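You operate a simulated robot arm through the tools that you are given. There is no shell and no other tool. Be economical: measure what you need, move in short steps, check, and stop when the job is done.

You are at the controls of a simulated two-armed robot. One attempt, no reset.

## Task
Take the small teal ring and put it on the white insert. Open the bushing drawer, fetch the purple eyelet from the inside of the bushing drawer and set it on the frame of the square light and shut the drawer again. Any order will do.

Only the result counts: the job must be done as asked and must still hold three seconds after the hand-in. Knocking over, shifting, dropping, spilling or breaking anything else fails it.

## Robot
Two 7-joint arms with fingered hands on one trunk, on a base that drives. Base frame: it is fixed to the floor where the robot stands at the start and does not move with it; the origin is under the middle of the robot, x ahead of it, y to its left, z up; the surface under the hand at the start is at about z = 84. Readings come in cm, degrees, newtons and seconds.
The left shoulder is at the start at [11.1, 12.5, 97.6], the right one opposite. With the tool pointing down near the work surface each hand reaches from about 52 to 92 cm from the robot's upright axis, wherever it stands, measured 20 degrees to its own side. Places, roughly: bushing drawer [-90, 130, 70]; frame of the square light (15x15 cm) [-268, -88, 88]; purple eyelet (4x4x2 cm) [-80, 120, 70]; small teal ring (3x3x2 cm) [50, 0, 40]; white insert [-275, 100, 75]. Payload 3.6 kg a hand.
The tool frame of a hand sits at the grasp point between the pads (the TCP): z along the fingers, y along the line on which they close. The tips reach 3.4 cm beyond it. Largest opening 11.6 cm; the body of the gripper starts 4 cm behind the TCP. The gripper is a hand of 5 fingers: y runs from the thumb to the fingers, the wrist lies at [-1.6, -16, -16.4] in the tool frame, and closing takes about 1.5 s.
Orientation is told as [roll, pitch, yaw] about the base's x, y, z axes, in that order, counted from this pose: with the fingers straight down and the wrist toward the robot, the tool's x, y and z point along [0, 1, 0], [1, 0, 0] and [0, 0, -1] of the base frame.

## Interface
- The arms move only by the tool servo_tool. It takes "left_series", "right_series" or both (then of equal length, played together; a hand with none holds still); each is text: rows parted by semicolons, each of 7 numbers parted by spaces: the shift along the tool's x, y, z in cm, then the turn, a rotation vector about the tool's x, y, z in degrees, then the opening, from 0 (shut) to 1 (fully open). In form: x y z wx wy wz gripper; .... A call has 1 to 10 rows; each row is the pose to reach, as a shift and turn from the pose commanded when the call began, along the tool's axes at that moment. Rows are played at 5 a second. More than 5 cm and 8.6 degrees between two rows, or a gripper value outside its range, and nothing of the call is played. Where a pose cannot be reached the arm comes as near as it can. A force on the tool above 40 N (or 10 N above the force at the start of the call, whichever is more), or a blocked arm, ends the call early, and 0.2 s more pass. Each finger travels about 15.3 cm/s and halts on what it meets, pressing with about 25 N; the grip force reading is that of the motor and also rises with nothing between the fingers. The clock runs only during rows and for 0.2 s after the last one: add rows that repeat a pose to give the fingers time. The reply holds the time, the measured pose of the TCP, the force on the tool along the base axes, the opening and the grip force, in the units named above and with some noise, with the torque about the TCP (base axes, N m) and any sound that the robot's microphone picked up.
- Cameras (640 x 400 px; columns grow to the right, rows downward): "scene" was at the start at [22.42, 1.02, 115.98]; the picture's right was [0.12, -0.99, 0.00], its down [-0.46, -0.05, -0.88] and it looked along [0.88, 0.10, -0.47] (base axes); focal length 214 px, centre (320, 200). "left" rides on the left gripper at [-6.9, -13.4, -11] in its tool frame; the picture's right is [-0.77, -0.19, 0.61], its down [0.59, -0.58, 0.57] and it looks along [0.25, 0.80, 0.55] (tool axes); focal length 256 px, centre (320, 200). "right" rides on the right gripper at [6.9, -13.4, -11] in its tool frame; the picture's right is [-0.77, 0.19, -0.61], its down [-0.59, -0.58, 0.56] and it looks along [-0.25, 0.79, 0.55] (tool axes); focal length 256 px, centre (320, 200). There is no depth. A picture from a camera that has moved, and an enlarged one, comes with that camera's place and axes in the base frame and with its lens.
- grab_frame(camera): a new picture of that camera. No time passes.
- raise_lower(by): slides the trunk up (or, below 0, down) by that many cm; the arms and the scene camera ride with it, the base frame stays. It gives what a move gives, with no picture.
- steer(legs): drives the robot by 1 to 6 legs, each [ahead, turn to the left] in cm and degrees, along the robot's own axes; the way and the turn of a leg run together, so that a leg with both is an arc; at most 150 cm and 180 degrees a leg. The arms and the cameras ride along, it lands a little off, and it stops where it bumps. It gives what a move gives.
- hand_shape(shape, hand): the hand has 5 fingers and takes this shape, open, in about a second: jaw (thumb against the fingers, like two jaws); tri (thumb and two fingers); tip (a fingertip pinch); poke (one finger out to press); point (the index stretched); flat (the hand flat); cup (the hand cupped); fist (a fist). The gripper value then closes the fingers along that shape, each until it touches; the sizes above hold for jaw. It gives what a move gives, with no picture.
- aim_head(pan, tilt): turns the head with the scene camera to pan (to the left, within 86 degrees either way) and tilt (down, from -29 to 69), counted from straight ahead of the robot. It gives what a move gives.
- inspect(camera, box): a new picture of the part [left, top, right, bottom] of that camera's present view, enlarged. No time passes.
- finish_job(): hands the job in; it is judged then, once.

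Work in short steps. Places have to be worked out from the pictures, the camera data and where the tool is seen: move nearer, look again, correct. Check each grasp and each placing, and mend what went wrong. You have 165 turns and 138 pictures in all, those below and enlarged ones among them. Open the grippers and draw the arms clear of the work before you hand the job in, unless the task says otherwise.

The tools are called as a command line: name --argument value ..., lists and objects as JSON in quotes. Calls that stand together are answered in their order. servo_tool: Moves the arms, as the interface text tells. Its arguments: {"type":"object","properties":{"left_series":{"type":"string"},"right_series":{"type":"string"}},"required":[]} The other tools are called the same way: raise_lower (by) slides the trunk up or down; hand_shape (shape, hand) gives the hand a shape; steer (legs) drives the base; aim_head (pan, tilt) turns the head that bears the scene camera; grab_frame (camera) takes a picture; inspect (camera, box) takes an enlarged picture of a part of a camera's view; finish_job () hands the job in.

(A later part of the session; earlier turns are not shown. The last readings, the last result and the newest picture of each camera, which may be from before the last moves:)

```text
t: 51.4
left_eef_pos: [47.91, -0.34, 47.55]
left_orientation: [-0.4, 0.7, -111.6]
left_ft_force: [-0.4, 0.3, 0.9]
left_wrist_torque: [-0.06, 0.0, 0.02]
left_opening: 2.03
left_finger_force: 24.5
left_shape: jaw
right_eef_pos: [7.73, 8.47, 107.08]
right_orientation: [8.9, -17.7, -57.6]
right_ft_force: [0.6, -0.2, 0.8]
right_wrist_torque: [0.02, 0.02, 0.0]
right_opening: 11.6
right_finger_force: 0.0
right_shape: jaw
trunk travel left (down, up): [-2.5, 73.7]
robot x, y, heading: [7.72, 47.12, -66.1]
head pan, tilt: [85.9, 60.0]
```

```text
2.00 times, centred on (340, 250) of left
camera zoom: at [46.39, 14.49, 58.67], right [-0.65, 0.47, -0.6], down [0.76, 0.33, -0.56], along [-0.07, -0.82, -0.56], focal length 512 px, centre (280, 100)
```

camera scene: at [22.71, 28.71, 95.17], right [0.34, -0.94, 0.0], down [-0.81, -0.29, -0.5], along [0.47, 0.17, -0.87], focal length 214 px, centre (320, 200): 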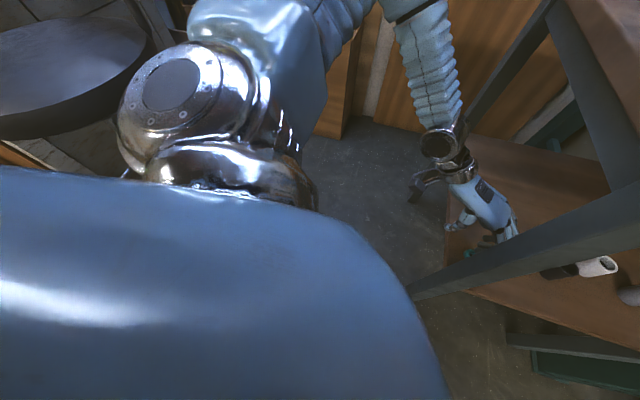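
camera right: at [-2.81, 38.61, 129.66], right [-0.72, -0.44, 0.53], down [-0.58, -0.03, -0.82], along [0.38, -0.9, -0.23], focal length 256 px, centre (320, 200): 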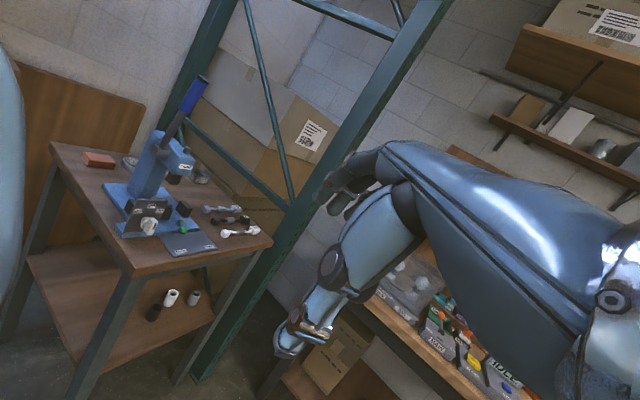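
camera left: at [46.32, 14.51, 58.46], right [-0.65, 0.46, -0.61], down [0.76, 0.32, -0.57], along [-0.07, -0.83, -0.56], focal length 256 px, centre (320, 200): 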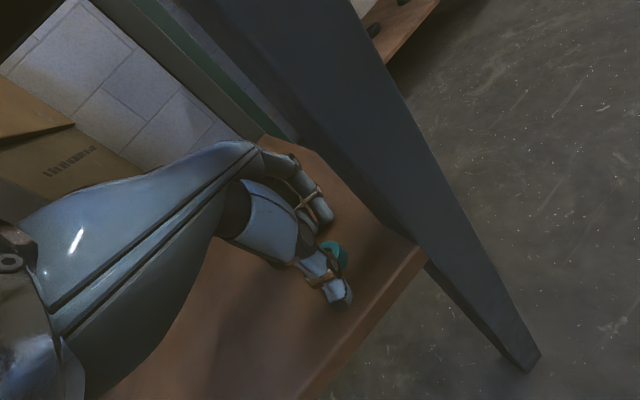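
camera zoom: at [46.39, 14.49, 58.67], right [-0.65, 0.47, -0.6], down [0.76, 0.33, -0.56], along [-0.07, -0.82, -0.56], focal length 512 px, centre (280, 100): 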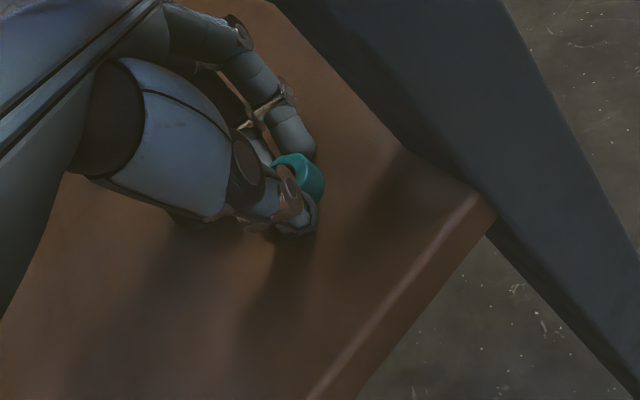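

The grip stopped at 2.0 cm with 24.5 N and the ring sits between the fingers. I lift and check.

servo_tool --left_series "0 0 -2 0 0 0 0; 0 0 -4 0 0 0 0; 0 0 -4 0 0 0 0"

inspect --camera "left" --box '[240, 150, 440, 350]'

```text
t: 52.2
left_eef_pos: [48.08, -0.39, 51.69]
left_orientation: [-0.3, 0.6, -111.7]
left_ft_force: [0.1, -0.4, -0.9]
left_wrist_torque: [0.0, 0.04, -0.01]
left_opening: 2.0
left_finger_force: 25.0
left_shape: jaw
right_eef_pos: [7.67, 8.56, 107.25]
right_orientation: [8.9, -17.8, -57.4]
right_ft_force: [0.5, -0.1, 0.7]
right_wrist_torque: [-0.01, 0.0, -0.02]
right_opening: 11.59
right_finger_force: 0.1
right_shape: jaw
trunk travel left (down, up): [-2.5, 73.7]
robot x, y, heading: [7.55, 46.54, -66.3]
head pan, tilt: [85.9, 60.0]
```

```text
2.00 times, centred on (340, 250) of left
camera zoom: at [46.53, 14.44, 62.72], right [-0.65, 0.47, -0.6], down [0.76, 0.32, -0.56], along [-0.07, -0.82, -0.56], focal length 512 px, centre (280, 100)
```

zoom: 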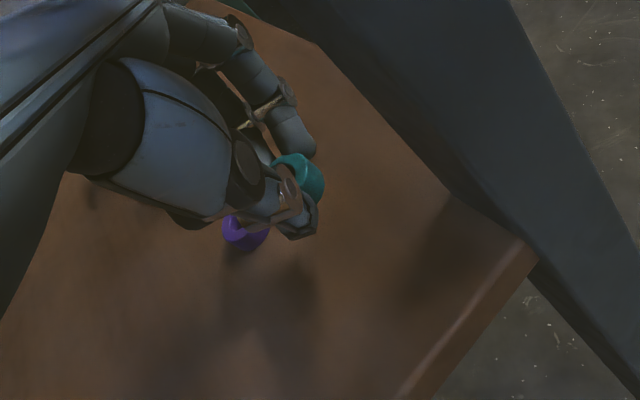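

The ring is held. I draw out along tool y clear of the table, then rise.

servo_tool --left_series "0 -4 0 0 0 0 0; 0 -8 0 0 0 0 0; 0 -12 0 0 0 0 0; 0 -16 0 0 0 0 0; 0 -19 0 0 0 0 0; 0 -19 0 0 0 0 0"

raise_lower --by 15

inspect --camera "left" --box '[240, 150, 440, 350]'

```text
t: 53.6
left_eef_pos: [54.97, 17.26, 51.73]
left_orientation: [-0.4, 0.5, -111.7]
left_ft_force: [-0.2, -0.4, -0.6]
left_wrist_torque: [0.02, -0.04, -0.01]
left_opening: 2.03
left_finger_force: 25.0
left_shape: jaw
right_eef_pos: [7.64, 8.54, 107.07]
right_orientation: [8.9, -17.8, -57.6]
right_ft_force: [-0.7, 0.1, -0.2]
right_wrist_torque: [0.02, -0.01, 0.04]
right_opening: 11.6
right_finger_force: 0.1
right_shape: jaw
trunk travel left (down, up): [-2.5, 73.7]
robot x, y, heading: [7.54, 46.72, -66.2]
head pan, tilt: [85.9, 60.0]
```

```text
t: 55.4
left_eef_pos: [55.03, 17.26, 66.71]
left_orientation: [-0.4, 0.6, -111.7]
left_ft_force: [-0.2, -0.1, -0.6]
left_wrist_torque: [-0.01, 0.01, -0.03]
left_opening: 2.02
left_finger_force: 25.2
left_shape: jaw
right_eef_pos: [7.73, 8.41, 121.94]
right_orientation: [8.9, -17.7, -57.5]
right_ft_force: [0.6, 0.3, -0.4]
right_wrist_torque: [0.0, -0.01, -0.02]
right_opening: 11.56
right_finger_force: 0.1
right_shape: jaw
trunk travel left (down, up): [-17.5, 58.7]
robot x, y, heading: [7.71, 46.59, -66.1]
head pan, tilt: [85.9, 60.0]
```

```text
2.00 times, centred on (340, 250) of left
camera zoom: at [53.45, 32.1, 77.82], right [-0.65, 0.47, -0.6], down [0.76, 0.33, -0.56], along [-0.07, -0.82, -0.56], focal length 512 px, centre (280, 100)
```

zoom: 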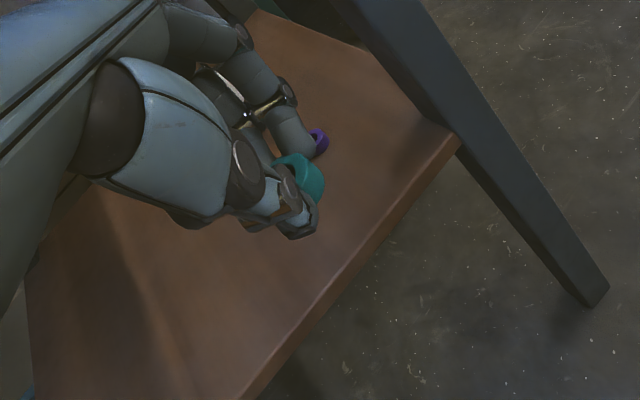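

The ring is secure. I raise the left hand in place to about z 110 while turning it back in line with the robot.

servo_tool --left_series "0 0 -4.8 0 0 -5 0; 0 0 -9.6 0 0 -10 0; 0 0 -14.4 0 0 -15 0; 0 0 -19.2 0 0 -20 0; 0 0 -24 0 0 -25 0; 0 0 -28.8 0 0 -30 0; 0 0 -33.6 0 0 -35 0; 0 0 -38.4 0 0 -40 0; 0 0 -43 0 0 -45 0; 0 0 -43 0 0 -45 0"

aim_head --pan 50 --tilt 40

grab_frame --camera "scene"

```text
t: 57.6
left_eef_pos: [65.76, 17.12, 110.13]
left_orientation: [0.0, 0.8, -67.2]
left_ft_force: [-0.5, 0.0, 0.1]
left_wrist_torque: [0.0, -0.02, -0.01]
left_opening: 2.0
left_finger_force: 25.9
left_shape: jaw
left hand out of reach, approached as far as the arm can: row 7, 8, 9, 10
right_eef_pos: [7.64, 8.59, 122.01]
right_orientation: [9.0, -17.9, -57.5]
right_ft_force: [0.6, 0.5, -0.5]
right_wrist_torque: [0.04, 0.01, -0.02]
right_opening: 11.59
right_finger_force: 0.2
right_shape: jaw
trunk travel left (down, up): [-17.5, 58.7]
robot x, y, heading: [7.52, 46.68, -66.2]
head pan, tilt: [85.9, 60.0]
```

```text
t: 58.6
left_eef_pos: [65.64, 16.99, 110.09]
left_orientation: [-0.1, 0.8, -67.3]
left_ft_force: [0.4, 0.6, 0.5]
left_wrist_torque: [0.0, 0.0, -0.01]
left_opening: 2.01
left_finger_force: 25.5
left_shape: jaw
right_eef_pos: [7.54, 8.65, 121.94]
right_orientation: [8.9, -17.8, -57.5]
right_ft_force: [0.5, -0.5, 0.4]
right_wrist_torque: [0.01, -0.01, -0.01]
right_opening: 11.58
right_finger_force: 0.0
right_shape: jaw
trunk travel left (down, up): [-17.5, 58.7]
robot x, y, heading: [7.35, 46.8, -66.1]
head pan, tilt: [50.0, 40.0]
```

```text
103 pictures are left
camera scene: at [21.11, 32.01, 114.1], right [-0.28, -0.96, 0.0], down [-0.62, 0.18, -0.77], along [0.74, -0.21, -0.64], focal length 214 px, centre (320, 200)
```

scene: 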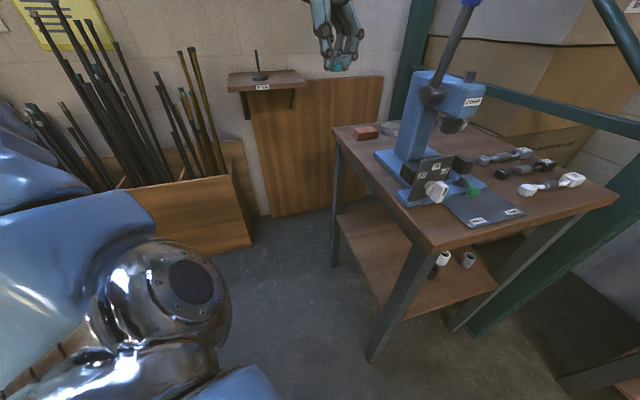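

The arm sits far to the left. I bring it back to a compact pose (48 ahead, 22 left) and raise it slightly before driving.

servo_tool --left_series "-4 -0.5 -1 0 0 0 0; -8 -1 -2 0 0 0 0; -12 -1.5 -3 0 0 0 0; -16 -2 -4 0 0 0 0; -19.2 -2.6 -5 0 0 0 0; -19.2 -2.6 -5 0 0 0 0"

servo_tool --right_series "0 3 1 4 1.5 0 1; 0 6 2 8 3 0 1; 0 9 3.5 12 4.5 0 1; 0 12 5 16 6 1 1; 0 15 6 18 8 1 1; 0 15 6 18 8 1 1"

```text
t: 60.0
left_eef_pos: [65.92, 15.37, 112.64]
left_orientation: [0.0, 0.8, -67.0]
left_ft_force: [0.1, -0.7, -0.6]
left_wrist_torque: [-0.01, -0.03, 0.0]
left_opening: 1.98
left_finger_force: 24.7
left_shape: jaw
left hand out of reach, approached as far as the arm can: row 1, 2, 3, 4, 5, 6
right_eef_pos: [7.6, 8.57, 121.93]
right_orientation: [8.9, -17.9, -57.5]
right_ft_force: [-0.1, 0.9, 0.8]
right_wrist_torque: [0.04, 0.02, 0.01]
right_opening: 11.61
right_finger_force: 0.0
right_shape: jaw
trunk travel left (down, up): [-17.5, 58.7]
robot x, y, heading: [7.4, 46.85, -66.2]
head pan, tilt: [50.0, 40.0]
```

```text
t: 61.4
left_eef_pos: [65.94, 15.36, 112.66]
left_orientation: [0.0, 0.7, -67.0]
left_ft_force: [0.6, -1.4, 0.1]
left_wrist_torque: [0.03, 0.04, 0.02]
left_opening: 1.99
left_finger_force: 25.5
left_shape: jaw
right_eef_pos: [17.25, -4.52, 121.02]
right_orientation: [16.6, 0.0, -54.4]
right_ft_force: [0.0, 0.0, -0.3]
right_wrist_torque: [-0.01, 0.01, 0.01]
right_opening: 11.62
right_finger_force: 0.0
right_shape: jaw
trunk travel left (down, up): [-17.5, 58.7]
robot x, y, heading: [7.64, 46.66, -66.3]
head pan, tilt: [50.0, 40.0]
```

The left arm is at a joint limit there. I take it back to the earlier good pose (about [50, 17, 90], yaw -90), and level the right hand.

servo_tool --left_series "-2 -1.1 3.1 0 0 3.3 0; -4 -2.2 6.3 0 0 6.6 0; -6 -3.3 9.4 0 0 9.9 0; -8 -4.4 12.6 0 0 13.1 0; -10 -5.5 15.7 0 0 16.4 0; -12 -6.6 18.9 0 0 19.7 0; -14.1 -7.7 22 0 0 23 0; -14.1 -7.7 22 0 0 23 0" --right_series "0 0 0 0 -4 3 1; 0 0 0 0 -8 6 1; 0 0 0 0 -12 9 1; 0 0 0 0 -16.6 11.6 1; 0 0 0 0 -16.6 11.6 1; 0 0 0 0 -16.6 11.6 1; 0 0 0 0 -16.6 11.6 1; 0 0 0 0 -16.6 11.6 1"

grab_frame --camera "scene"

```text
t: 63.2
left_eef_pos: [49.7, 16.68, 90.68]
left_orientation: [0.0, 0.7, -89.8]
left_ft_force: [0.3, -0.5, 0.3]
left_wrist_torque: [0.01, -0.02, 0.03]
left_opening: 2.01
left_finger_force: 25.3
left_shape: jaw
right_eef_pos: [17.13, -4.5, 120.96]
right_orientation: [-0.3, 1.6, -66.1]
right_ft_force: [0.4, -0.1, 0.7]
right_wrist_torque: [0.0, 0.02, 0.01]
right_opening: 11.59
right_finger_force: 0.2
right_shape: jaw
trunk travel left (down, up): [-17.5, 58.7]
robot x, y, heading: [7.6, 46.71, -66.1]
head pan, tilt: [50.0, 40.0]
```

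```text
102 pictures are left
camera scene: at [21.11, 32.01, 114.11], right [-0.28, -0.96, 0.0], down [-0.62, 0.18, -0.77], along [0.74, -0.21, -0.64], focal length 214 px, centre (320, 200)
```

scene: 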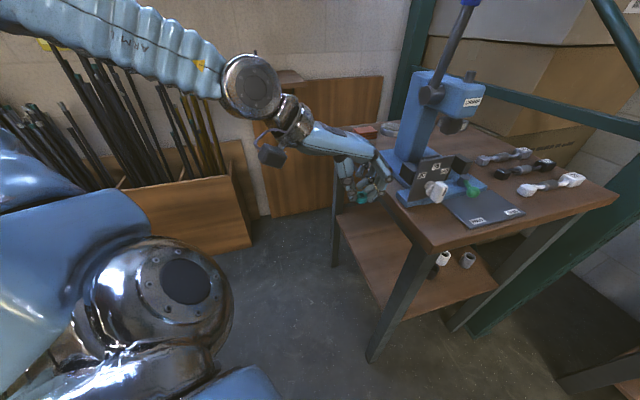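

That pose is good. I go straight up at this yaw to about z 113.

servo_tool --left_series "0 0 -4 0 0 0 0; 0 0 -8 0 0 0 0; 0 0 -12 0 0 0 0; 0 0 -16 0 0 0 0; 0 0 -20 0 0 0 0; 0 0 -23 0 0 0 0; 0 0 -23 0 0 0 0"

grab_frame --camera "scene"

```text
t: 64.8
left_eef_pos: [49.92, 16.49, 113.93]
left_orientation: [-0.2, 0.8, -89.8]
left_ft_force: [0.2, 0.1, -0.4]
left_wrist_torque: [0.04, -0.03, 0.03]
left_opening: 1.99
left_finger_force: 25.2
left_shape: jaw
right_eef_pos: [17.15, -4.55, 120.96]
right_orientation: [-0.3, 1.6, -66.1]
right_ft_force: [-0.3, 0.5, 0.0]
right_wrist_torque: [0.0, -0.01, -0.03]
right_opening: 11.6
right_finger_force: 0.0
right_shape: jaw
trunk travel left (down, up): [-17.5, 58.7]
robot x, y, heading: [7.48, 46.32, -66.3]
head pan, tilt: [50.0, 40.0]
```

```text
101 pictures are left
camera scene: at [21.12, 32.0, 114.1], right [-0.28, -0.96, 0.0], down [-0.62, 0.18, -0.77], along [0.74, -0.21, -0.64], focal length 214 px, centre (320, 200)
```

scene: 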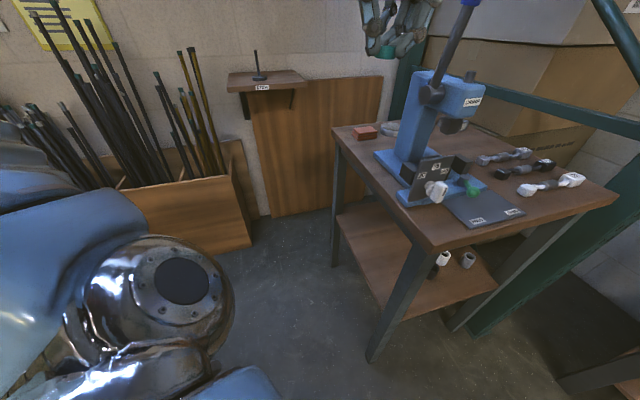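

The elbow is out to the left again. I turn right a little, back off 8 cm from the lever, then continue turning right toward the room.

steer --legs '[[0, -20], [-8, 0], [0, -90]]'

aim_head --pan 0 --tilt 20

grab_frame --camera "scene"

```text
t: 67.1
left_eef_pos: [36.4, 12.09, 113.49]
left_orientation: [-0.9, 1.2, -109.5]
left_ft_force: [0.8, 2.4, -1.3]
left_wrist_torque: [-0.19, 0.02, 0.02]
left_opening: 1.98
left_finger_force: 24.7
left_shape: jaw
right_eef_pos: [-1.68, 3.89, 120.94]
right_orientation: [-0.4, 1.5, -86.1]
right_ft_force: [2.9, -2.6, -6.8]
right_wrist_torque: [0.06, 0.16, -0.07]
right_opening: 11.61
right_finger_force: 0.0
right_shape: jaw
trunk travel left (down, up): [-17.5, 58.7]
robot x, y, heading: [6.59, 54.79, -86.2]
head pan, tilt: [50.0, 40.0]
stopped in leg 2: the robot was blocked; the commanded pose is now the measured one
```

```text
t: 68.3
left_eef_pos: [36.31, 13.96, 114.34]
left_orientation: [-0.3, 0.1, -109.8]
left_ft_force: [-0.5, 0.6, -0.3]
left_wrist_torque: [-0.02, 0.01, -0.01]
left_opening: 1.96
left_finger_force: 24.9
left_shape: jaw
right_eef_pos: [-1.9, 6.01, 121.83]
right_orientation: [-0.3, 0.1, -86.1]
right_ft_force: [0.2, 0.3, -0.5]
right_wrist_torque: [-0.01, 0.0, -0.01]
right_opening: 11.59
right_finger_force: 0.1
right_shape: jaw
trunk travel left (down, up): [-17.5, 58.7]
robot x, y, heading: [7.01, 54.62, -86.3]
head pan, tilt: [0.0, 20.0]
```

```text
100 pictures are left
camera scene: at [8.66, 29.83, 117.04], right [-1.0, -0.07, 0.0], down [-0.02, 0.36, -0.93], along [0.06, -0.93, -0.36], focal length 214 px, centre (320, 200)
```

scene: 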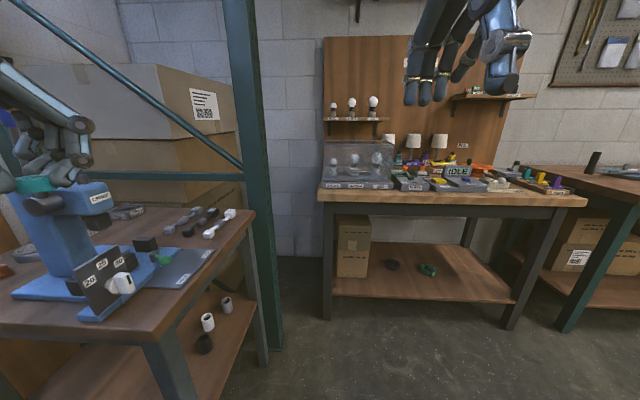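

The 8 cm was essentially done; backing up seems to make the trunk rock, so I avoid that. Now I turn right by 90.

steer --legs '[[0, -90]]'

grab_frame --camera "scene"

```text
t: 72.5
left_eef_pos: [-32.68, 25.61, 114.4]
left_orientation: [-0.2, -0.4, 160.4]
left_ft_force: [-0.4, 0.2, 0.0]
left_wrist_torque: [0.0, 0.03, -0.01]
left_opening: 1.98
left_finger_force: 24.9
left_shape: jaw
right_eef_pos: [-40.79, 63.74, 122.08]
right_orientation: [-0.3, -0.3, -176.0]
right_ft_force: [0.2, -0.8, 1.0]
right_wrist_torque: [0.01, 0.03, -0.02]
right_opening: 11.6
right_finger_force: 0.0
right_shape: jaw
trunk travel left (down, up): [-17.5, 58.7]
robot x, y, heading: [7.32, 54.82, -176.2]
head pan, tilt: [0.0, 20.0]
```

```text
99 pictures are left
camera scene: at [-15.62, 53.25, 117.25], right [-0.07, 1.0, 0.0], down [0.34, 0.02, -0.94], along [-0.94, -0.06, -0.34], focal length 214 px, centre (320, 200)
```

scene: 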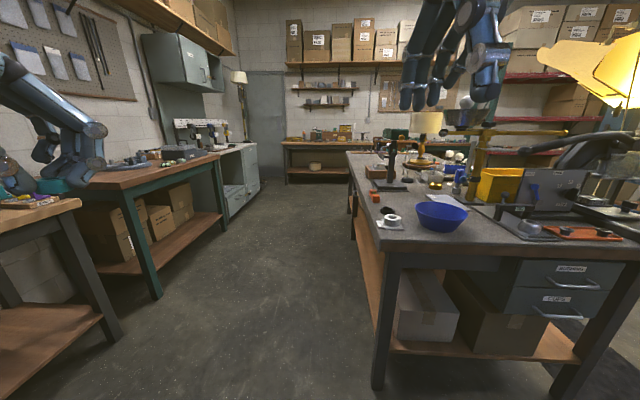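

This is a good overview. I enlarge the regions where the insert and the light frame should appear.

inspect --camera "scene" --box '[340, 100, 480, 240]'

inspect --camera "scene" --box '[130, 80, 290, 210]'

inspect --camera "scene" --box '[480, 160, 640, 330]'

```text
2.86 times, centred on (410, 170) of scene
camera zoom: at [-15.62, 53.25, 117.25], right [-0.07, 1.0, 0.0], down [0.34, 0.02, -0.94], along [-0.94, -0.06, -0.34], focal length 613 px, centre (63, 286)
```

zoom: 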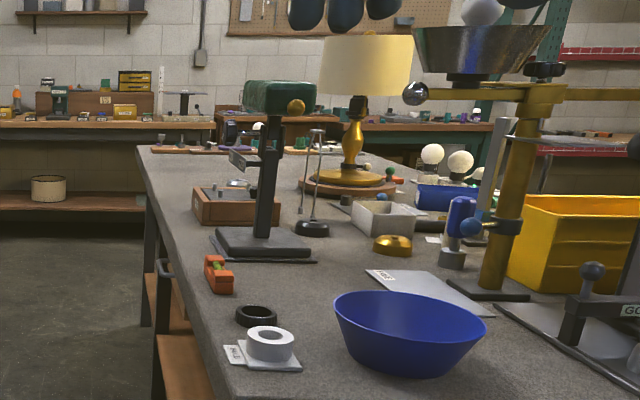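

```text
3.08 times, centred on (210, 145) of scene
camera zoom: at [-15.62, 53.25, 117.25], right [-0.07, 1.0, 0.0], down [0.34, 0.02, -0.94], along [-0.94, -0.06, -0.34], focal length 660 px, centre (658, 369)
```

zoom: 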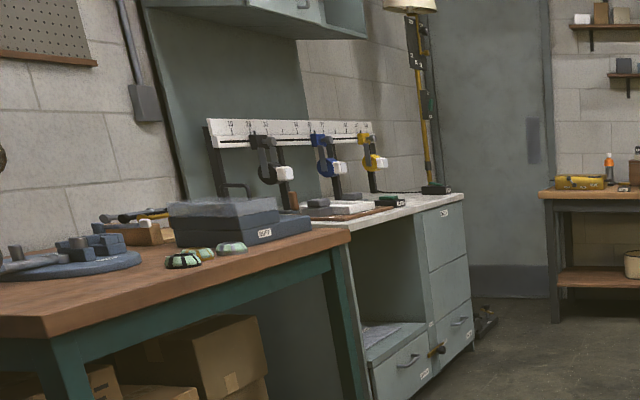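

```text
2.35 times, centred on (560, 245) of scene
camera zoom: at [-15.62, 53.25, 117.25], right [-0.07, 1.0, 0.0], down [0.34, 0.02, -0.94], along [-0.94, -0.06, -0.34], focal length 505 px, centre (-245, 94)
```

zoom: 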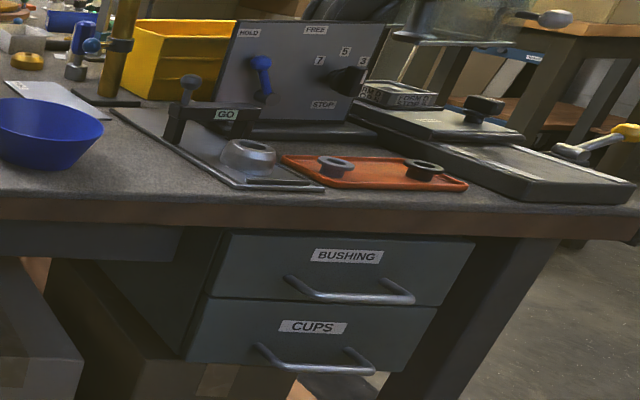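

The bushing drawer is the top one at the near table's right end, and the insert seems to be at the far end of this long table. I drive into the aisle first.

steer --legs '[[0, 33], [80, 0], [0, -37]]'

grab_frame --camera "scene"

```text
t: 80.1
left_eef_pos: [-98.87, -19.95, 114.3]
left_orientation: [-0.3, -0.3, 156.6]
left_ft_force: [0.2, -1.1, -0.2]
left_wrist_torque: [0.0, 0.01, -0.03]
left_opening: 1.96
left_finger_force: 25.1
left_shape: jaw
right_eef_pos: [-104.55, 18.5, 121.95]
right_orientation: [-0.3, -0.3, -179.8]
right_ft_force: [-0.8, 1.1, 0.1]
right_wrist_torque: [-0.01, 0.02, 0.02]
right_opening: 11.58
right_finger_force: 0.1
right_shape: jaw
trunk travel left (down, up): [-17.5, 58.7]
robot x, y, heading: [-57.52, 6.56, -179.6]
head pan, tilt: [0.0, 20.0]
```

```text
95 pictures are left
camera scene: at [-80.01, 6.43, 117.25], right [0.0, 1.0, 0.0], down [0.34, 0.0, -0.94], along [-0.94, 0.0, -0.34], focal length 214 px, centre (320, 200)
```

scene: 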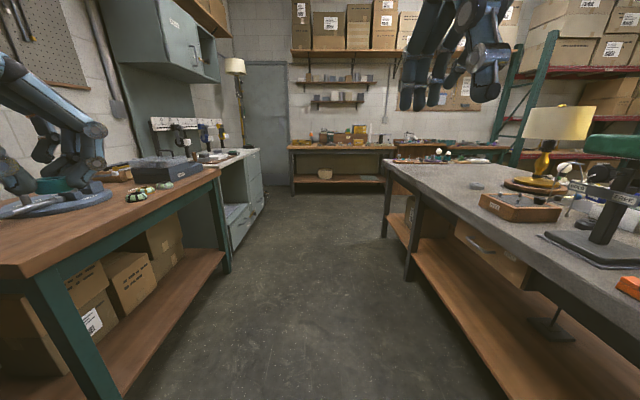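

I enlarge the far end of the table for the insert, and the cabinet on the left for the light.

inspect --camera "scene" --box '[380, 120, 520, 210]'

inspect --camera "scene" --box '[130, 100, 280, 200]'

```text
4.44 times, centred on (450, 165) of scene
camera zoom: at [-80.01, 6.43, 117.25], right [0.0, 1.0, 0.0], down [0.34, 0.0, -0.94], along [-0.94, 0.0, -0.34], focal length 953 px, centre (-258, 356)
```

zoom: 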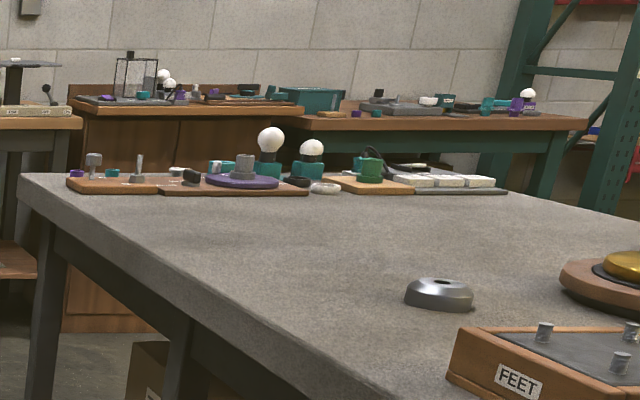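

```text
4.00 times, centred on (205, 150) of scene
camera zoom: at [-80.01, 6.43, 117.25], right [0.0, 1.0, 0.0], down [0.34, 0.0, -0.94], along [-0.94, 0.0, -0.34], focal length 858 px, centre (780, 400)
```

zoom: 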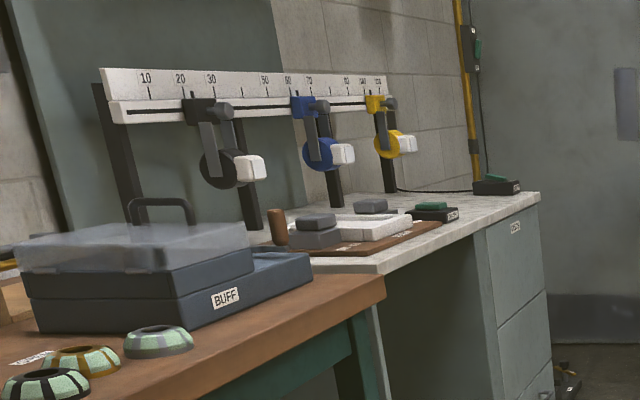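

The table top is around z 75, with its aisle edge near y 73, and small parts lie at its far end. I drive further up the aisle.

steer --legs '[[120, 0]]'

aim_head --pan -45 --tilt 30

grab_frame --camera "scene"

inspect --camera "scene" --box '[200, 100, 440, 250]'

aim_head --pan 45 --tilt 30

grab_frame --camera "scene"

```text
t: 86.2
left_eef_pos: [-218.27, -22.04, 114.34]
left_orientation: [-0.2, -0.3, 157.5]
left_ft_force: [-0.6, -0.1, -0.3]
left_wrist_torque: [0.02, -0.03, 0.01]
left_opening: 1.96
left_finger_force: 25.6
left_shape: jaw
right_eef_pos: [-224.39, 16.5, 121.94]
right_orientation: [-0.3, -0.3, -179.0]
right_ft_force: [0.6, 0.7, 0.1]
right_wrist_torque: [-0.02, -0.01, 0.02]
right_opening: 11.59
right_finger_force: 0.0
right_shape: jaw
trunk travel left (down, up): [-17.5, 58.7]
robot x, y, heading: [-177.18, 5.16, -179.1]
head pan, tilt: [0.0, 20.0]
```

```text
t: 87.3
left_eef_pos: [-218.08, -21.97, 114.26]
left_orientation: [-0.2, -0.3, 157.5]
left_ft_force: [-0.9, -0.2, 0.2]
left_wrist_torque: [-0.01, -0.02, 0.01]
left_opening: 1.95
left_finger_force: 24.6
left_shape: jaw
right_eef_pos: [-224.24, 16.43, 122.01]
right_orientation: [-0.3, -0.3, -178.9]
right_ft_force: [0.1, 0.6, -0.3]
right_wrist_torque: [0.02, 0.05, 0.03]
right_opening: 11.6
right_finger_force: 0.0
right_shape: jaw
trunk travel left (down, up): [-17.5, 58.7]
robot x, y, heading: [-177.13, 5.13, -178.8]
head pan, tilt: [-45.0, 30.0]
```

```text
92 pictures are left
camera scene: at [-196.93, 11.19, 115.65], right [0.69, 0.72, 0.0], down [0.36, -0.35, -0.87], along [-0.62, 0.6, -0.5], focal length 214 px, centre (320, 200)
```

scene: 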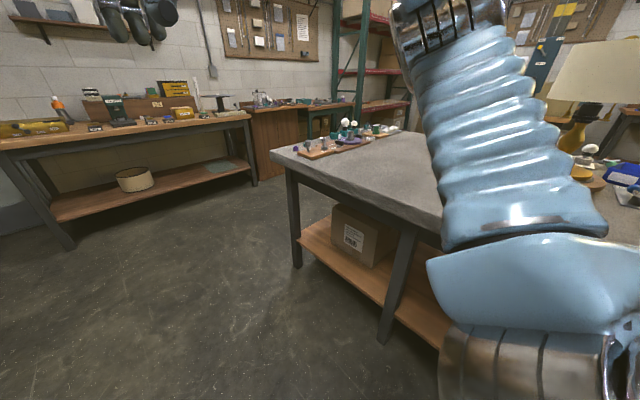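

```text
2.67 times, centred on (320, 175) of scene
camera zoom: at [-196.93, 11.19, 115.65], right [0.69, 0.72, 0.0], down [0.36, -0.35, -0.87], along [-0.62, 0.6, -0.5], focal length 572 px, centre (320, 267)
```

zoom: 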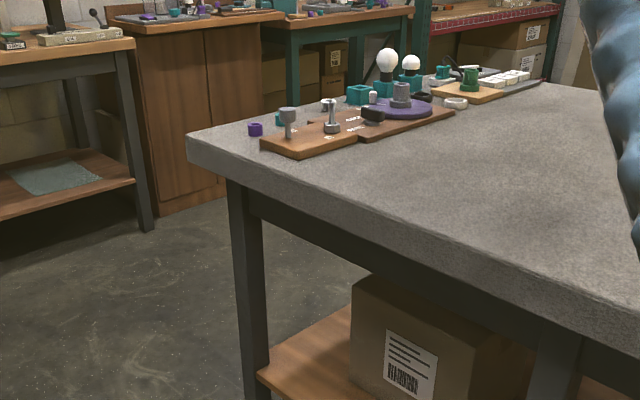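

```text
t: 89.0
left_eef_pos: [-218.09, -21.98, 114.28]
left_orientation: [-0.2, -0.4, 157.5]
left_ft_force: [-0.9, 0.0, 0.1]
left_wrist_torque: [0.0, -0.03, 0.01]
left_opening: 1.95
left_finger_force: 25.3
left_shape: jaw
right_eef_pos: [-224.28, 16.5, 121.98]
right_orientation: [-0.2, -0.4, -178.9]
right_ft_force: [0.4, -0.3, -0.1]
right_wrist_torque: [-0.03, 0.0, 0.0]
right_opening: 11.61
right_finger_force: 0.0
right_shape: jaw
trunk travel left (down, up): [-17.5, 58.7]
robot x, y, heading: [-176.83, 5.14, -178.8]
head pan, tilt: [45.0, 30.0]
```

```text
90 pictures are left
camera scene: at [-196.69, -1.59, 115.64], right [-0.72, 0.69, 0.0], down [0.35, 0.36, -0.87], along [-0.6, -0.62, -0.5], focal length 214 px, centre (320, 200)
```

scene: 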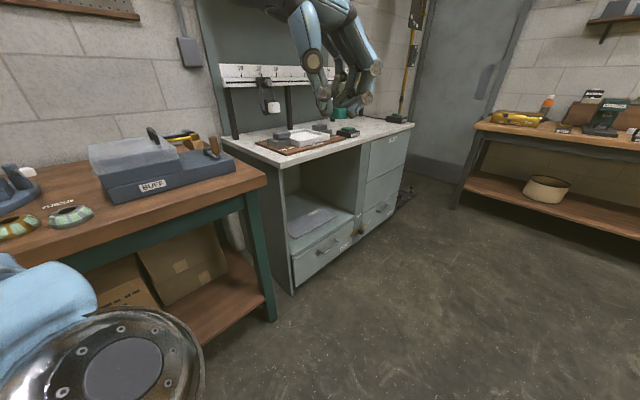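

The light frame is the white square on the cabinet and the insert is among the parts at the table's far end. I drive to about (-250, 33) and face the table (+y).

steer --legs '[[0, -22], [78, 0], [0, -69]]'

aim_head --pan 20 --tilt 45

grab_frame --camera "scene"

```text
t: 97.3
left_eef_pos: [-275.62, 74.71, 114.45]
left_orientation: [-0.4, -0.3, 66.0]
left_ft_force: [-0.2, -0.3, 0.5]
left_wrist_torque: [-0.01, 0.05, -0.02]
left_opening: 1.92
left_finger_force: 25.1
left_shape: jaw
right_eef_pos: [-236.91, 79.85, 121.98]
right_orientation: [-0.4, -0.2, 89.6]
right_ft_force: [0.0, -0.7, 0.3]
right_wrist_torque: [0.01, 0.04, 0.0]
right_opening: 11.59
right_finger_force: 0.0
right_shape: jaw
trunk travel left (down, up): [-17.5, 58.7]
robot x, y, heading: [-249.94, 32.89, 89.8]
head pan, tilt: [45.0, 30.0]
```

```text
t: 98.2
left_eef_pos: [-275.67, 74.7, 114.37]
left_orientation: [-0.4, -0.3, 65.9]
left_ft_force: [0.0, 1.1, 0.5]
left_wrist_torque: [-0.01, 0.03, -0.01]
left_opening: 1.94
left_finger_force: 24.9
left_shape: jaw
right_eef_pos: [-237.04, 79.87, 122.05]
right_orientation: [-0.2, -0.3, 89.6]
right_ft_force: [-0.2, -0.7, -0.2]
right_wrist_torque: [-0.01, 0.03, -0.01]
right_opening: 11.6
right_finger_force: 0.0
right_shape: jaw
trunk travel left (down, up): [-17.5, 58.7]
robot x, y, heading: [-249.67, 32.78, 89.3]
head pan, tilt: [20.0, 45.0]
```

```text
89 pictures are left
camera scene: at [-252.22, 53.85, 113.39], right [0.94, 0.34, 0.0], down [0.24, -0.67, -0.71], along [-0.24, 0.67, -0.71], focal length 214 px, centre (320, 200)
```

scene: 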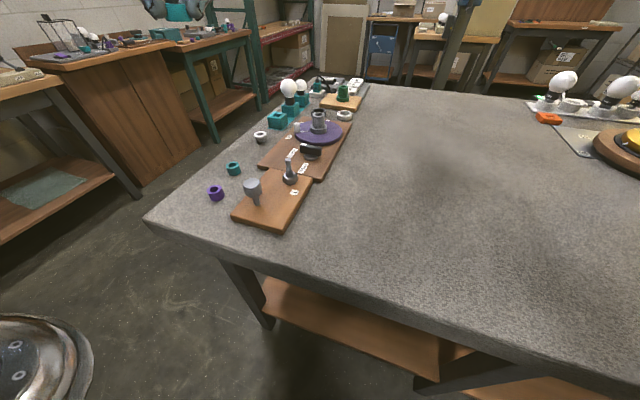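

There are boards with parts at the table end. I enlarge them.

inspect --camera "scene" --box '[200, 70, 380, 240]'

```text
2.35 times, centred on (290, 155) of scene
camera zoom: at [-252.22, 53.85, 113.39], right [0.94, 0.34, 0.0], down [0.24, -0.67, -0.71], along [-0.24, 0.67, -0.71], focal length 505 px, centre (391, 306)
```

zoom: 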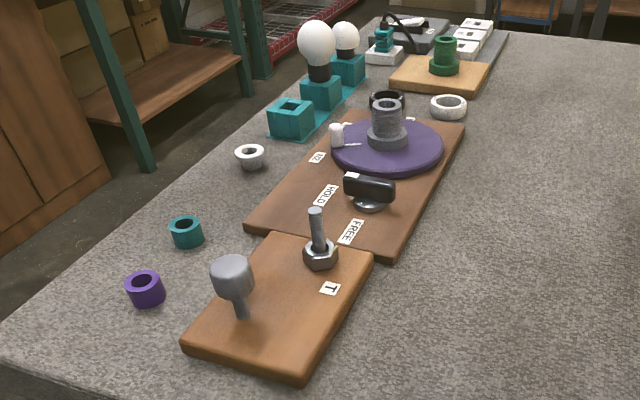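

I take closer looks at the boards, since several whitish parts are candidates.

inspect --camera "scene" --box '[240, 110, 320, 160]'

inspect --camera "scene" --box '[290, 70, 380, 130]'

inspect --camera "scene" --box '[230, 150, 320, 220]'

```text
8.00 times, centred on (280, 135) of scene
camera zoom: at [-252.22, 53.85, 113.39], right [0.94, 0.34, 0.0], down [0.24, -0.67, -0.71], along [-0.24, 0.67, -0.71], focal length 1716 px, centre (640, 720)
```

zoom: 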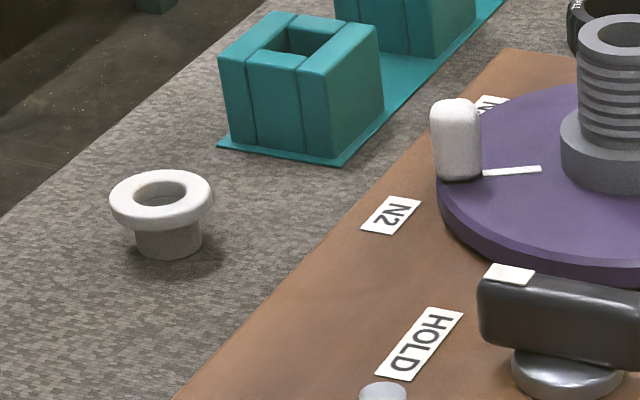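

```text
6.67 times, centred on (335, 100) of scene
camera zoom: at [-252.22, 53.85, 113.39], right [0.94, 0.34, 0.0], down [0.24, -0.67, -0.71], along [-0.24, 0.67, -0.71], focal length 1430 px, centre (220, 867)
```

zoom: 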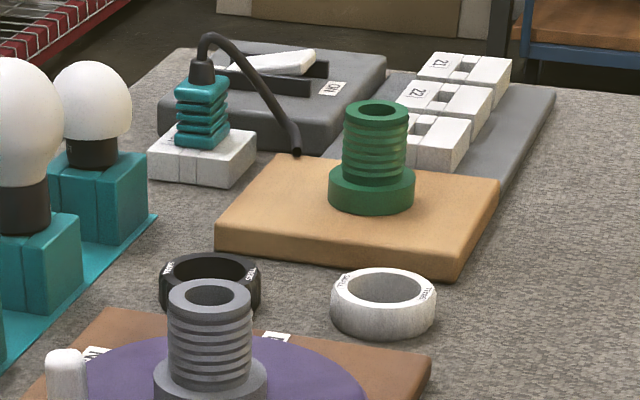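

```text
5.71 times, centred on (275, 185) of scene
camera zoom: at [-252.22, 53.85, 113.39], right [0.94, 0.34, 0.0], down [0.24, -0.67, -0.71], along [-0.24, 0.67, -0.71], focal length 1226 px, centre (577, 286)
```

zoom: 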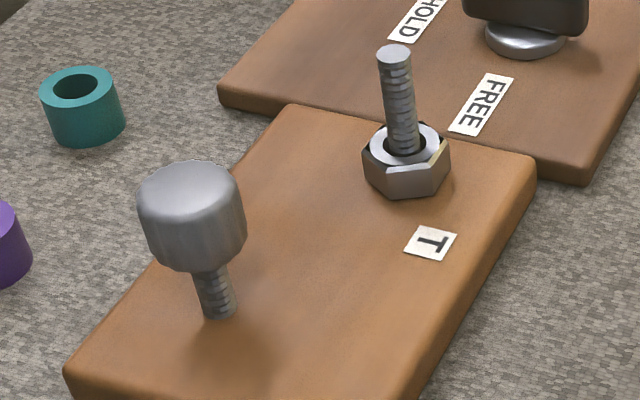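

The loose white flanged part near [-294, 111] looks like the insert. I check with the left camera for another view.

grab_frame --camera "left"

```text
84 pictures are left
camera left: at [-274.99, 59.61, 125.19], right [0.63, -0.48, -0.61], down [-0.77, -0.28, -0.57], along [0.1, 0.83, -0.55], focal length 256 px, centre (320, 200)
```

left: 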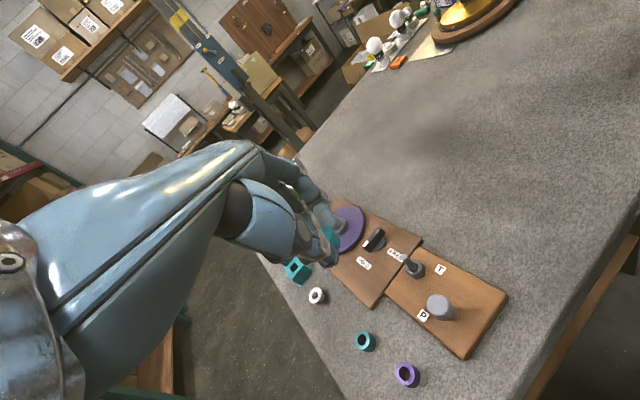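

Triangulating both views gives the insert flange top at about [-285.5, 98.8, 85]. I zoom in on the held ring to find its offset from the TCP.

inspect --camera "left" --box '[290, 190, 370, 280]'

aim_head --pan 20 --tilt 10

grab_frame --camera "scene"

```text
4.44 times, centred on (330, 235) of left
camera zoom: at [-274.99, 59.61, 125.19], right [0.63, -0.48, -0.61], down [-0.77, -0.28, -0.57], along [0.1, 0.83, -0.55], focal length 1138 px, centre (276, 44)
```

zoom: 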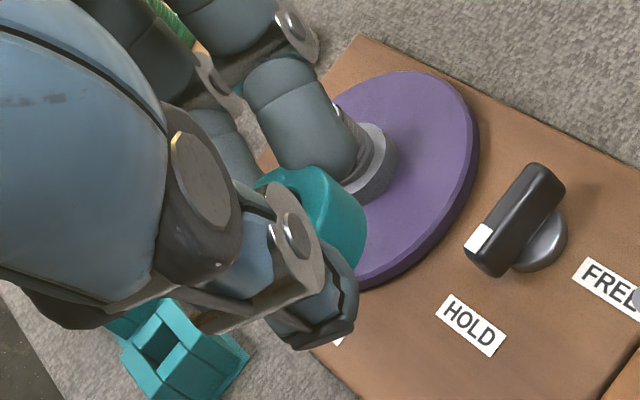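

```text
t: 99.2
left_eef_pos: [-275.56, 74.85, 114.23]
left_orientation: [-0.3, -0.3, 66.0]
left_ft_force: [0.2, 0.1, -0.1]
left_wrist_torque: [0.01, 0.02, 0.03]
left_opening: 1.96
left_finger_force: 24.8
left_shape: jaw
right_eef_pos: [-237.12, 79.9, 122.04]
right_orientation: [-0.3, -0.3, 89.7]
right_ft_force: [0.1, -0.1, -0.2]
right_wrist_torque: [0.0, 0.01, 0.03]
right_opening: 11.59
right_finger_force: 0.0
right_shape: jaw
trunk travel left (down, up): [-17.5, 58.7]
robot x, y, heading: [-249.71, 32.8, 89.6]
head pan, tilt: [20.0, 10.0]
```

```text
82 pictures are left
camera scene: at [-252.6, 54.95, 118.87], right [0.94, 0.33, 0.0], down [0.06, -0.16, -0.98], along [-0.33, 0.93, -0.17], focal length 214 px, centre (320, 200)
```

scene: 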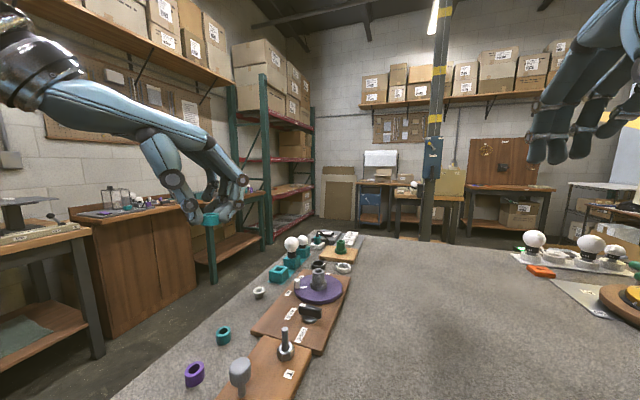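

inspect --camera "scene" --box '[160, 170, 270, 250]'

```text
5.00 times, centred on (215, 210) of scene
camera zoom: at [-252.6, 54.95, 118.87], right [0.94, 0.33, 0.0], down [0.06, -0.16, -0.98], along [-0.33, 0.93, -0.17], focal length 1072 px, centre (845, 150)
```

zoom: 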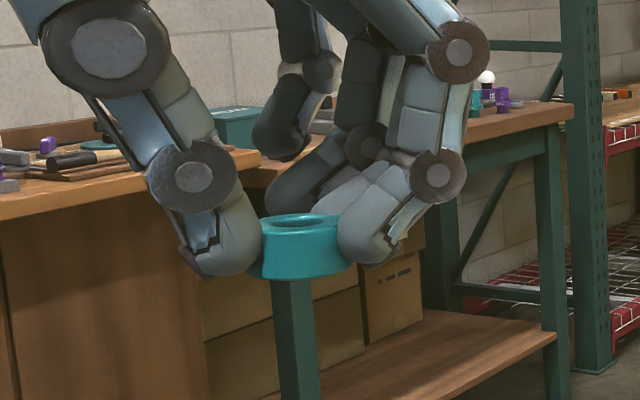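

The ring is held level, its centre about 1.2 cm along tool y and 2.85 cm below the TCP. I move the left hand over the insert at about z 97.

servo_tool --left_series "3.1 2.8 2.5 0 0 0 0; 6.2 5.5 5 0 0 0 0; 9.3 8.3 7.5 0 0 0 0; 12.4 11 10 0 0 0 0; 15.5 13.8 13 0 0 0 0; 18.6 16.6 17 0 0 0 0; 18.6 16.6 17 0 0 0 0; 18.6 16.6 17 0 0 0 0"

aim_head --pan 30 --tilt 35

grab_frame --camera "scene"

grab_frame --camera "left"

```text
refused: row 5 steps farther than a row can; nothing moved
```

```text
t: 100.1
left_eef_pos: [-275.72, 74.71, 114.43]
left_orientation: [-0.4, -0.3, 65.9]
left_ft_force: [1.1, 0.1, 0.3]
left_wrist_torque: [-0.04, 0.0, 0.03]
left_opening: 1.92
left_finger_force: 24.8
left_shape: jaw
right_eef_pos: [-237.03, 79.94, 121.93]
right_orientation: [-0.4, -0.2, 89.6]
right_ft_force: [-0.2, -0.2, -0.4]
right_wrist_torque: [0.02, 0.03, 0.01]
right_opening: 11.6
right_finger_force: 0.1
right_shape: jaw
trunk travel left (down, up): [-17.5, 58.7]
robot x, y, heading: [-249.33, 33.02, 89.3]
head pan, tilt: [30.0, 35.0]
```

```text
80 pictures are left
camera scene: at [-253.83, 53.86, 114.87], right [0.87, 0.49, 0.0], down [0.28, -0.5, -0.82], along [-0.4, 0.71, -0.57], focal length 214 px, centre (320, 200)
```

scene: 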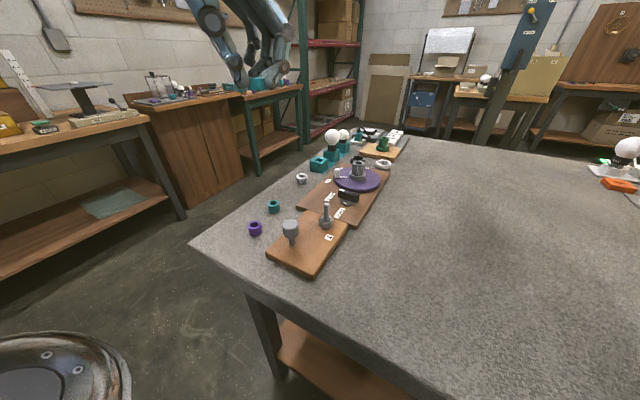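

```text
79 pictures are left
camera left: at [-274.99, 59.61, 125.19], right [0.63, -0.48, -0.61], down [-0.77, -0.28, -0.57], along [0.1, 0.83, -0.55], focal length 256 px, centre (320, 200)
```

left: 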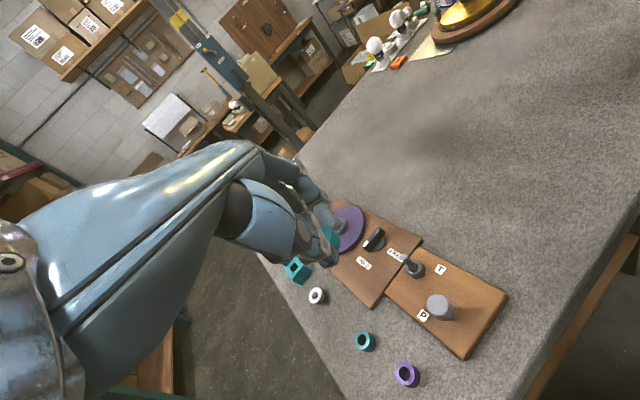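

A row was too long. I replay it with smaller steps.

servo_tool --left_series "2.5 2.2 2.2 0 0 0 0; 5 4.4 4.4 0 0 0 0; 7.5 6.7 6.6 0 0 0 0; 10 8.9 8.8 0 0 0 0; 12.5 11.1 11 0 0 0 0; 15 13.3 13.2 0 0 0 0; 17 15.2 15.2 0 0 0 0; 18.6 16.6 17 0 0 0 0; 18.6 16.6 17 0 0 0 0"

grab_frame --camera "scene"

grab_frame --camera "left"

```text
t: 102.1
left_eef_pos: [-285.74, 97.51, 97.46]
left_orientation: [-0.2, -0.4, 66.0]
left_ft_force: [0.5, 0.6, 0.4]
left_wrist_torque: [-0.04, 0.01, 0.0]
left_opening: 1.93
left_finger_force: 24.6
left_shape: jaw
right_eef_pos: [-236.94, 79.83, 122.03]
right_orientation: [-0.3, -0.4, 89.6]
right_ft_force: [-0.1, 0.3, -0.1]
right_wrist_torque: [-0.02, 0.02, -0.02]
right_opening: 11.61
right_finger_force: 0.1
right_shape: jaw
trunk travel left (down, up): [-17.5, 58.7]
robot x, y, heading: [-249.45, 32.73, 89.4]
head pan, tilt: [30.0, 35.0]
```

```text
78 pictures are left
camera scene: at [-253.83, 53.83, 114.87], right [0.87, 0.49, 0.0], down [0.28, -0.5, -0.82], along [-0.4, 0.71, -0.57], focal length 214 px, centre (320, 200)
```

scene: 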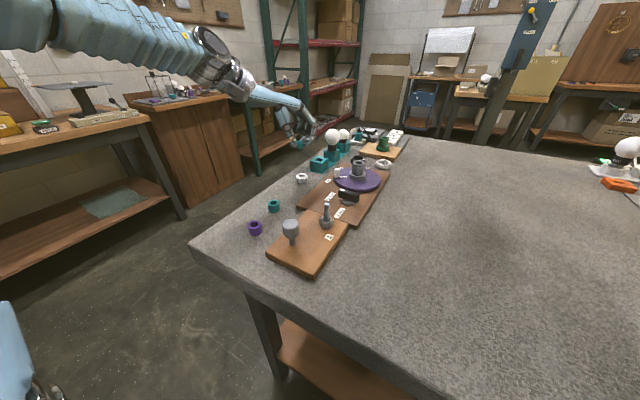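

```text
77 pictures are left
camera left: at [-285.16, 82.36, 108.15], right [0.63, -0.48, -0.61], down [-0.77, -0.28, -0.57], along [0.1, 0.83, -0.55], focal length 256 px, centre (320, 200)
```

left: 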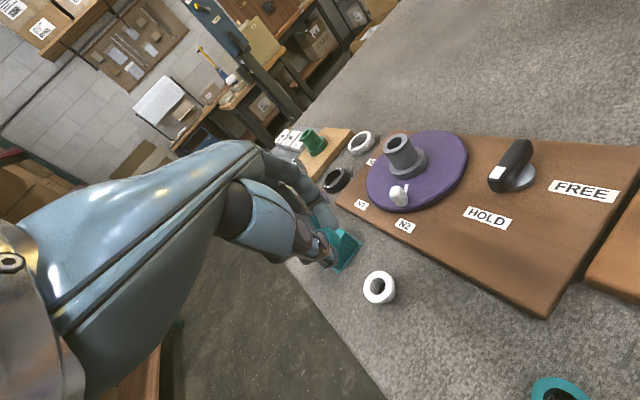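

The insert triangulates to [-285.5, 98.7, 85], right under the ring. I lower to about z 90.5 and check.

servo_tool --left_series "0.15 0 3.5 0 0 0 0; 0.3 0 7 0 0 0 0; 0.3 0 7 0 0 0 0"

inspect --camera "scene" --box '[270, 130, 350, 200]'

inspect --camera "left" --box '[280, 180, 420, 320]'

```text
t: 102.9
left_eef_pos: [-286.04, 97.67, 90.24]
left_orientation: [-0.3, -0.3, 65.9]
left_ft_force: [0.3, 0.3, -0.7]
left_wrist_torque: [0.0, 0.02, -0.02]
left_opening: 1.94
left_finger_force: 25.2
left_shape: jaw
right_eef_pos: [-237.14, 79.84, 122.03]
right_orientation: [-0.4, -0.3, 89.6]
right_ft_force: [-0.5, 0.9, 0.1]
right_wrist_torque: [-0.01, -0.01, 0.01]
right_opening: 11.58
right_finger_force: 0.0
right_shape: jaw
trunk travel left (down, up): [-17.5, 58.7]
robot x, y, heading: [-249.9, 33.08, 89.4]
head pan, tilt: [30.0, 35.0]
```

```text
5.71 times, centred on (310, 165) of scene
camera zoom: at [-253.83, 53.85, 114.87], right [0.87, 0.49, 0.0], down [0.28, -0.5, -0.82], along [-0.4, 0.71, -0.57], focal length 1226 px, centre (377, 400)
```

zoom: 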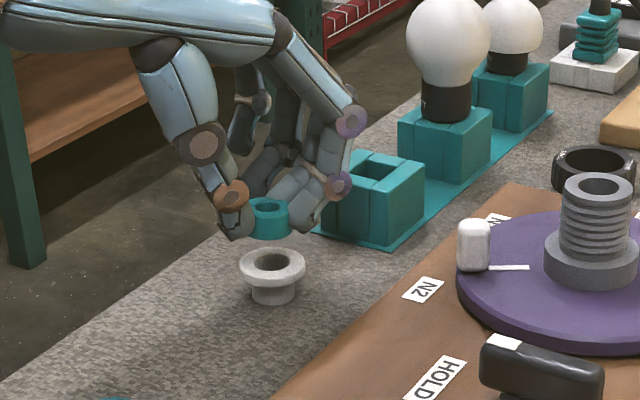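

```text
2.86 times, centred on (350, 250) of left
camera zoom: at [-285.35, 82.58, 101.11], right [0.63, -0.48, -0.61], down [-0.77, -0.28, -0.57], along [0.1, 0.83, -0.55], focal length 731 px, centre (234, 57)
```

zoom: 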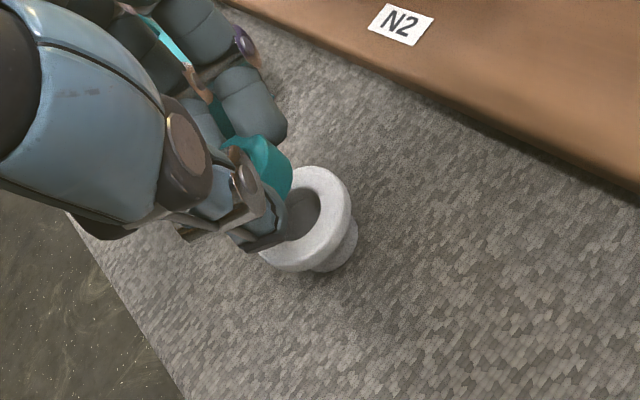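

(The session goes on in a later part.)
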